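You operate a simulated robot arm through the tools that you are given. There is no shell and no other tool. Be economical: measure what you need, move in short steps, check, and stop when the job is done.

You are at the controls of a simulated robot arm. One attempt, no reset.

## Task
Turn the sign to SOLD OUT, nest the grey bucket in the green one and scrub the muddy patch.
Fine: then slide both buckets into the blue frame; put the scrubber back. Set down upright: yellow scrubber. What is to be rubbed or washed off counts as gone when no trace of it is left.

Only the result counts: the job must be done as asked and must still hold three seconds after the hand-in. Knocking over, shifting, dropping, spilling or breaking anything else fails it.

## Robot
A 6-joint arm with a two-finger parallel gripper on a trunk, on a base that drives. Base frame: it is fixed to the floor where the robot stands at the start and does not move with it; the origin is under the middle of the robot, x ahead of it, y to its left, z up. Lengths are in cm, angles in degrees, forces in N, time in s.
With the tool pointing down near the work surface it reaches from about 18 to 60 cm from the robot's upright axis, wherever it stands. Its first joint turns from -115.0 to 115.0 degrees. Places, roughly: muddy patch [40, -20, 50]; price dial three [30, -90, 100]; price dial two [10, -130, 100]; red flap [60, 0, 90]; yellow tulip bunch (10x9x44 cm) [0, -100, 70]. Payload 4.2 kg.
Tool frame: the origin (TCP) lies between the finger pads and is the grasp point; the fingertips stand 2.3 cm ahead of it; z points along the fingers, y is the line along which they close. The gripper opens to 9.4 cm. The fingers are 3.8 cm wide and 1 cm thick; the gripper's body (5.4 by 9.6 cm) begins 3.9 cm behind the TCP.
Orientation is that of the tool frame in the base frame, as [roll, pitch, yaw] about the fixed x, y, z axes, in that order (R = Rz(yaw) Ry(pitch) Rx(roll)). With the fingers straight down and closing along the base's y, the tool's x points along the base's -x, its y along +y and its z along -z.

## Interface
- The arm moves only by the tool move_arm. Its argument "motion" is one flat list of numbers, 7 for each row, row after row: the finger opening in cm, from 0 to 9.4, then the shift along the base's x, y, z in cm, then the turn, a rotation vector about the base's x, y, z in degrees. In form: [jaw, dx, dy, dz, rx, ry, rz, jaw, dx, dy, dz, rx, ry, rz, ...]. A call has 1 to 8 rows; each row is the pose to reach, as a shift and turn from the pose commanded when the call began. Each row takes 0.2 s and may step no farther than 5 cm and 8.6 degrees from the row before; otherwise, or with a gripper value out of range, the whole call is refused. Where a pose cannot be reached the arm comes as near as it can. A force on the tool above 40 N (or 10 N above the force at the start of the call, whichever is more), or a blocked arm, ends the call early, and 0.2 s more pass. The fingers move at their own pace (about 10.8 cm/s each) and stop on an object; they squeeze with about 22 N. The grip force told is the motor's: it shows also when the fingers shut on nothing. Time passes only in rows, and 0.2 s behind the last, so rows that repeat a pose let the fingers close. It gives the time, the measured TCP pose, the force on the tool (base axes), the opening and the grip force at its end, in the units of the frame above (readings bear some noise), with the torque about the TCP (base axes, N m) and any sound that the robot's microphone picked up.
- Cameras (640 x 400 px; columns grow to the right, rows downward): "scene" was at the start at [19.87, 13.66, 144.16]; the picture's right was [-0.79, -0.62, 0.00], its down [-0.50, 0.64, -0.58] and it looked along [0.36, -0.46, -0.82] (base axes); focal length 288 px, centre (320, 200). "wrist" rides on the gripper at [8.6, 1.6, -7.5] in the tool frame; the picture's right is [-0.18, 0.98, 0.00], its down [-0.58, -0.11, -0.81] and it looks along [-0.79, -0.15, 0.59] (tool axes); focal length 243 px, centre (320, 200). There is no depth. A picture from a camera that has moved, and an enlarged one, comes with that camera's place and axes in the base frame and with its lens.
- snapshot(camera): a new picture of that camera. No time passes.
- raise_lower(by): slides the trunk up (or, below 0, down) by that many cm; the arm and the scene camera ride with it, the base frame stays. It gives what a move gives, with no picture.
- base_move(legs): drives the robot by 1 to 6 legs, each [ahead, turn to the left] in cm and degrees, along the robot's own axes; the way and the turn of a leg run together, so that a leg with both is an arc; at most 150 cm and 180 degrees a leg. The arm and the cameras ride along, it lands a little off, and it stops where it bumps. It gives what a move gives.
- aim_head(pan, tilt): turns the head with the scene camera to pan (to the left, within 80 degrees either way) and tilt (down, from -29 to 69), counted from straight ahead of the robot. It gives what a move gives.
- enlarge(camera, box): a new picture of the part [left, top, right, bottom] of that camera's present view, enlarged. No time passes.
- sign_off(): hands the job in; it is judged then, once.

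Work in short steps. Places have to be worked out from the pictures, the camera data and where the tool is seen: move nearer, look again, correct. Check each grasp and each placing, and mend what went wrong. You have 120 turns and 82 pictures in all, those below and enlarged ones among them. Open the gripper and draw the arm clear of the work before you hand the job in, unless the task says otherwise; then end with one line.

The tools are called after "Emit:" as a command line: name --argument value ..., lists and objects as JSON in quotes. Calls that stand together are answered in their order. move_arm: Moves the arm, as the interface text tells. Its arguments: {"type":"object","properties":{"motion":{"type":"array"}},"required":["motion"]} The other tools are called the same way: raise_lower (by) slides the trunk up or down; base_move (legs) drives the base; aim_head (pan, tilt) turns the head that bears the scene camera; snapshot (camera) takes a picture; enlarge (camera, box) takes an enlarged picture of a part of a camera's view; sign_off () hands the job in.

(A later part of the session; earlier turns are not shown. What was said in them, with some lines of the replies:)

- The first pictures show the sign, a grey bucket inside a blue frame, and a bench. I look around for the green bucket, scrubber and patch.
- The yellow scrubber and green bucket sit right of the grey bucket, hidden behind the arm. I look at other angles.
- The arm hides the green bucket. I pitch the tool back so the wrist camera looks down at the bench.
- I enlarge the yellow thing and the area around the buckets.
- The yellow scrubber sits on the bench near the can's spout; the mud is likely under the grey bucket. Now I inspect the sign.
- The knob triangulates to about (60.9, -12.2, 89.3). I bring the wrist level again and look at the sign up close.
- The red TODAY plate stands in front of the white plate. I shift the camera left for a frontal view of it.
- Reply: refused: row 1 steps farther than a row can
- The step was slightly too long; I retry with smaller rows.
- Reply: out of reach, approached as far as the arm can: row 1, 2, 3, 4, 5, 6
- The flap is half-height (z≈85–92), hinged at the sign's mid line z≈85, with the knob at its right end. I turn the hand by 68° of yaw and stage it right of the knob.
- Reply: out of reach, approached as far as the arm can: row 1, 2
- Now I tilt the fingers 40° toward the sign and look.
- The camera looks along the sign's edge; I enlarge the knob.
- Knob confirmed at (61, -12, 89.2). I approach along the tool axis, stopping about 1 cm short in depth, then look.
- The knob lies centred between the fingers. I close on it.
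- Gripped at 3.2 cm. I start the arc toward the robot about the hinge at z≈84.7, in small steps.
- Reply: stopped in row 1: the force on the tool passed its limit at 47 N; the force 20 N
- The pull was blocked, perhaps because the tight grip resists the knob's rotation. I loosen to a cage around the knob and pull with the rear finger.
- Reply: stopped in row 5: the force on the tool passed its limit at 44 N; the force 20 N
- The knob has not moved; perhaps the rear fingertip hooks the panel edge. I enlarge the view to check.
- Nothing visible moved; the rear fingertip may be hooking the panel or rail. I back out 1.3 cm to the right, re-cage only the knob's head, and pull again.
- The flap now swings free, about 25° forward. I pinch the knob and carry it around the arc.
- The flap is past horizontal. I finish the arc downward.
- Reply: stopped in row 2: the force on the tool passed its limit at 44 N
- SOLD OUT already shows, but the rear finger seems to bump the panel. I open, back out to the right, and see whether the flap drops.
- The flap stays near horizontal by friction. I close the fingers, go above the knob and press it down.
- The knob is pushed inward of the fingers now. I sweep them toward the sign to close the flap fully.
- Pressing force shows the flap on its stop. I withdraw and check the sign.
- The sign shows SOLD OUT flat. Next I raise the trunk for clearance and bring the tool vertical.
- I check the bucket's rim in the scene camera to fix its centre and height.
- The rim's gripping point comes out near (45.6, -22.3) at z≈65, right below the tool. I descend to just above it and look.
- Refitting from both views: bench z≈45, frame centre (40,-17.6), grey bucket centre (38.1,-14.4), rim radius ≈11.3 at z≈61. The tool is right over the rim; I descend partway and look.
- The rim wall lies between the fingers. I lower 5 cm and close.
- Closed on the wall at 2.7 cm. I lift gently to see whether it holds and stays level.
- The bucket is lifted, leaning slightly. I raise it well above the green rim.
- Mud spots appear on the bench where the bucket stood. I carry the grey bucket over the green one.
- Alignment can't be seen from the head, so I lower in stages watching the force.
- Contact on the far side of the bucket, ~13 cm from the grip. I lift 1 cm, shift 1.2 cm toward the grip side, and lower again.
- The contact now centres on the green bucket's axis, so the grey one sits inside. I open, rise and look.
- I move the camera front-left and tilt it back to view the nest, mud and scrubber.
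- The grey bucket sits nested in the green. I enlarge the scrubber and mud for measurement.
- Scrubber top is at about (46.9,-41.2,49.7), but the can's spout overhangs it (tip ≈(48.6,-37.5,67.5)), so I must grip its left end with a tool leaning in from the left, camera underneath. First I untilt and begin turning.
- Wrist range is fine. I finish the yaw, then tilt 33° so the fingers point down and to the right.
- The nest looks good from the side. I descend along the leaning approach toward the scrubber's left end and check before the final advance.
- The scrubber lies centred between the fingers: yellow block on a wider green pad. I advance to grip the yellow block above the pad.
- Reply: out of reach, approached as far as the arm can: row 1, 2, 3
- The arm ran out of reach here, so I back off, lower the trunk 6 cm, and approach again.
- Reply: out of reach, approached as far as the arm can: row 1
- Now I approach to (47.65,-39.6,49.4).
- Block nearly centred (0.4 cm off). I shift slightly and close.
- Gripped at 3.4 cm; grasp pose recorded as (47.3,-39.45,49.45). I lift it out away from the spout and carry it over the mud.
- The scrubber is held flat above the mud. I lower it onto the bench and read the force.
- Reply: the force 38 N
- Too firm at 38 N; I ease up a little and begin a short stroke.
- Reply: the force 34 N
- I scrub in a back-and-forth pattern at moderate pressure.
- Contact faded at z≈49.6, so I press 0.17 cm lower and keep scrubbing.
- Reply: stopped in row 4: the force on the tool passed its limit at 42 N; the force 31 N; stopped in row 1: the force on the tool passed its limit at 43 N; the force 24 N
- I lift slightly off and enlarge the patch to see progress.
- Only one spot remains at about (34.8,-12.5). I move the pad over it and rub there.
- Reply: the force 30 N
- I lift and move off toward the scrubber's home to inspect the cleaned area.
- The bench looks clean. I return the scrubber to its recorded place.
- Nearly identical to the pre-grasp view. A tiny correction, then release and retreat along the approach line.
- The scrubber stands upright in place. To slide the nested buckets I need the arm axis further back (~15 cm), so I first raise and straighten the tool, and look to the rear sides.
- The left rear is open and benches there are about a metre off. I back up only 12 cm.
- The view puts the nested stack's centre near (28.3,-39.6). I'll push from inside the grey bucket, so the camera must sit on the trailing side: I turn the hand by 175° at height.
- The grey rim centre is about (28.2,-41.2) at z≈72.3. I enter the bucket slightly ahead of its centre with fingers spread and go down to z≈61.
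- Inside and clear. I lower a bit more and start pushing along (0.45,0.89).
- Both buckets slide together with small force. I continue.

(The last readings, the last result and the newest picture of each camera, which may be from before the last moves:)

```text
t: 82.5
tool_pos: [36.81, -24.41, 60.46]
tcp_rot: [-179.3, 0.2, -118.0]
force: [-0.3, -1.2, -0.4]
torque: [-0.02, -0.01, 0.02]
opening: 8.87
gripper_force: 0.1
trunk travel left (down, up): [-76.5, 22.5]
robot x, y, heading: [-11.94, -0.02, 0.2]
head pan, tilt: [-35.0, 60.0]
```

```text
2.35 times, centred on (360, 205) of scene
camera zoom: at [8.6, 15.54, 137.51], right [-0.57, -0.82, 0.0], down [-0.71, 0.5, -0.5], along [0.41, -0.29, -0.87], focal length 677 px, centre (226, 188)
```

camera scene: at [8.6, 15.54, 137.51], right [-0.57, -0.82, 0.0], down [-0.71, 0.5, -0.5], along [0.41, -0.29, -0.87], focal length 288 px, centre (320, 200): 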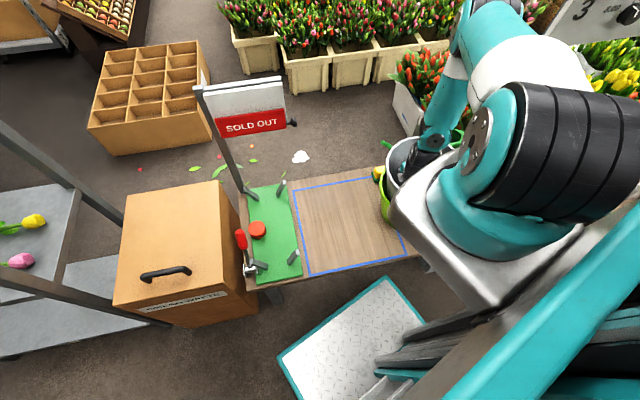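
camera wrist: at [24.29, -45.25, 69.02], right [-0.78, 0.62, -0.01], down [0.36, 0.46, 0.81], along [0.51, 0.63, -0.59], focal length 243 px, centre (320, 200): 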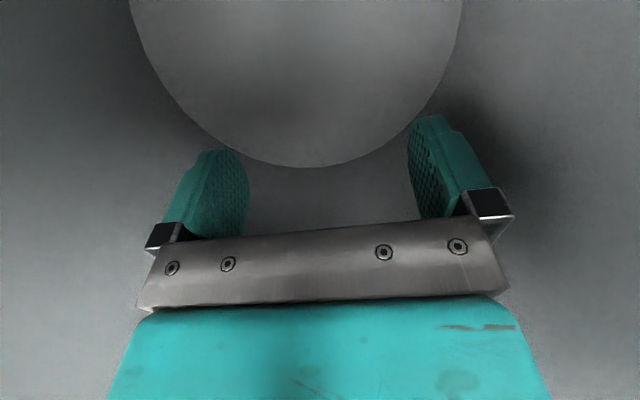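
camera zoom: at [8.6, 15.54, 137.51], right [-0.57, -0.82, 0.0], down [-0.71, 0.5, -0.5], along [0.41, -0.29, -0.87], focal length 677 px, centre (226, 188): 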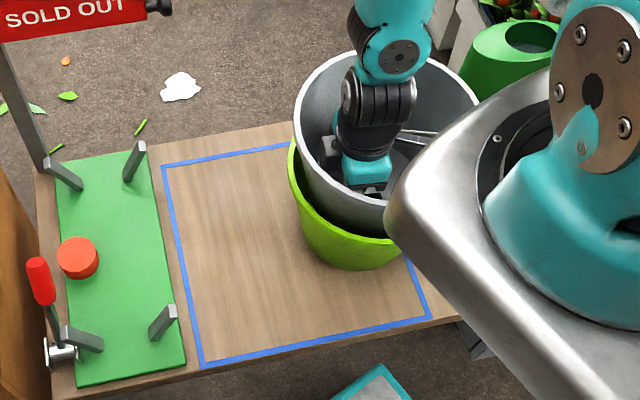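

I push on another 8 cm and check.

Emit:
move_arm --motion '[9, 0.5, 1, 0, 0, 0, 0, 9, 1, 2, 0, 0, 0, 0, 9, 1.5, 3, 0, 0, 0, 0, 9, 2, 4.1, 0, 0, 0, 0, 9, 2.5, 5.2, 0, 0, 0, 0, 9, 3, 6.2, 0, 0, 0, 0, 9, 3.4, 7.2, 0, 0, 0, 0]'

Emit:
enlarge --camera "scene" --box '[240, 120, 480, 290]'

```text
t: 84.2
tool_pos: [40.15, -17.23, 60.57]
tcp_rot: [-179.3, 0.3, -117.9]
force: [-1.2, -0.9, -0.2]
torque: [0.01, 0.05, 0.03]
opening: 8.92
gripper_force: 0.1
trunk travel left (down, up): [-76.5, 22.5]
robot x, y, heading: [-11.67, -0.02, 0.1]
head pan, tilt: [-35.0, 60.0]
```

```text
2.35 times, centred on (360, 205) of scene
camera zoom: at [8.6, 15.54, 137.51], right [-0.57, -0.82, 0.0], down [-0.71, 0.5, -0.5], along [0.41, -0.29, -0.87], focal length 677 px, centre (226, 188)
```

zoom: 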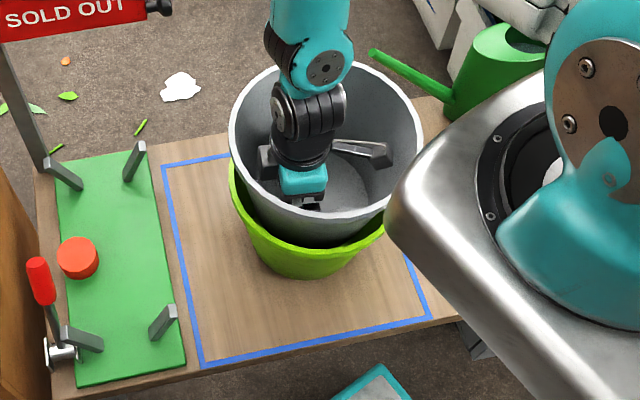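

The stack is roughly 3.5 cm short of the frame's middle along the bench. I push that remainder.

Emit:
move_arm --motion '[9, 0.45, 1, 0, 0, 0, 0, 9, 0.9, 2, 0, 0, 0, 0, 9, 1.35, 3.2, 0, 0, 0, 0, 9, 1.35, 3.2, 0, 0, 0, 0, 9, 0.5, 1, 0, 0, 0, 0, 9, 0.1, 0, 0, 0, 0, 0]'

Emit:
move_arm --motion '[9, 0, 0, 4, 0, 0, 0, 9, 0, 0, 8.5, 0, 0, 0, 9, 0, 0, 13, 0, 0, 0, 9, 0, 0, 17.5, 0, 0, 0, 9, 0, 0, 22, 0, 0, 0, 9, 0, 0, 26, 0, 0, 0, 9, 4, -2, 27, 0, 0, 0, 9, 8, -4, 28, 0, 0, 0]'

Emit:
snapshot --camera "scene"

```text
t: 85.5
tool_pos: [40.36, -17.33, 60.57]
tcp_rot: [-179.2, 0.3, -117.8]
force: [1.3, 1.8, 0.1]
torque: [-0.05, 0.04, -0.01]
opening: 9.0
gripper_force: 0.0
trunk travel left (down, up): [-76.5, 22.5]
robot x, y, heading: [-12.32, -0.15, -0.1]
head pan, tilt: [-35.0, 60.0]
```

```text
t: 87.3
tool_pos: [48.35, -21.26, 88.41]
tcp_rot: [-179.3, 0.2, -117.9]
force: [0.3, 1.1, -0.1]
torque: [0.0, 0.05, -0.04]
opening: 8.97
gripper_force: 0.1
trunk travel left (down, up): [-76.5, 22.5]
robot x, y, heading: [-12.63, -0.16, 0.2]
head pan, tilt: [-35.0, 60.0]
```

```text
14 pictures are left
camera scene: at [8.58, 15.57, 137.51], right [-0.57, -0.82, 0.0], down [-0.71, 0.5, -0.5], along [0.41, -0.29, -0.87], focal length 288 px, centre (320, 200)
```

scene: 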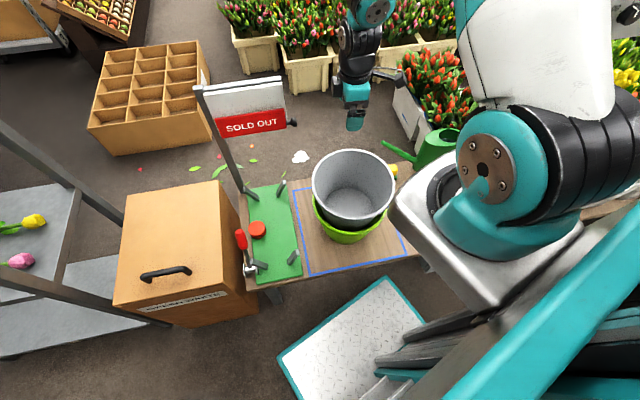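

Arm is clear. I enlarge to check the stack's place in the frame.

Emit:
enlarge --camera "scene" --box '[260, 130, 440, 290]'

Emit:
aim_head --pan -20 --tilt 60

```text
2.50 times, centred on (350, 210) of scene
camera zoom: at [8.58, 15.57, 137.51], right [-0.57, -0.82, 0.0], down [-0.71, 0.5, -0.5], along [0.41, -0.29, -0.87], focal length 720 px, centre (245, 175)
```

zoom: 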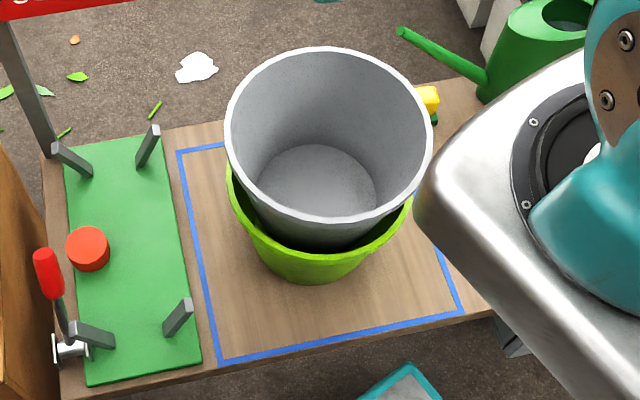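

```text
t: 88.1
tool_pos: [48.39, -21.16, 88.39]
tcp_rot: [-179.3, 0.3, -117.9]
force: [-0.8, -0.5, -0.3]
torque: [-0.04, 0.0, -0.02]
opening: 9.01
gripper_force: 0.1
trunk travel left (down, up): [-76.5, 22.5]
robot x, y, heading: [-12.32, -0.02, 0.1]
head pan, tilt: [-20.0, 60.0]
```

The stack's centre is about (38.2,-17.4), well inside the frame (centre (40,-17.6)). The sign reads SOLD OUT, the bench is clean, the scrubber stands in place and the arm is clear, so I hand in.

Emit:
sign_off

```text
The job is handed in.
```

The job is handed in: the sign reads SOLD OUT and the grey bucket is nested in the green one. The mud was scrubbed off with no trace visible in the last clear picture. Both buckets stand inside the blue frame, and the yellow scrubber is back upright in its place.
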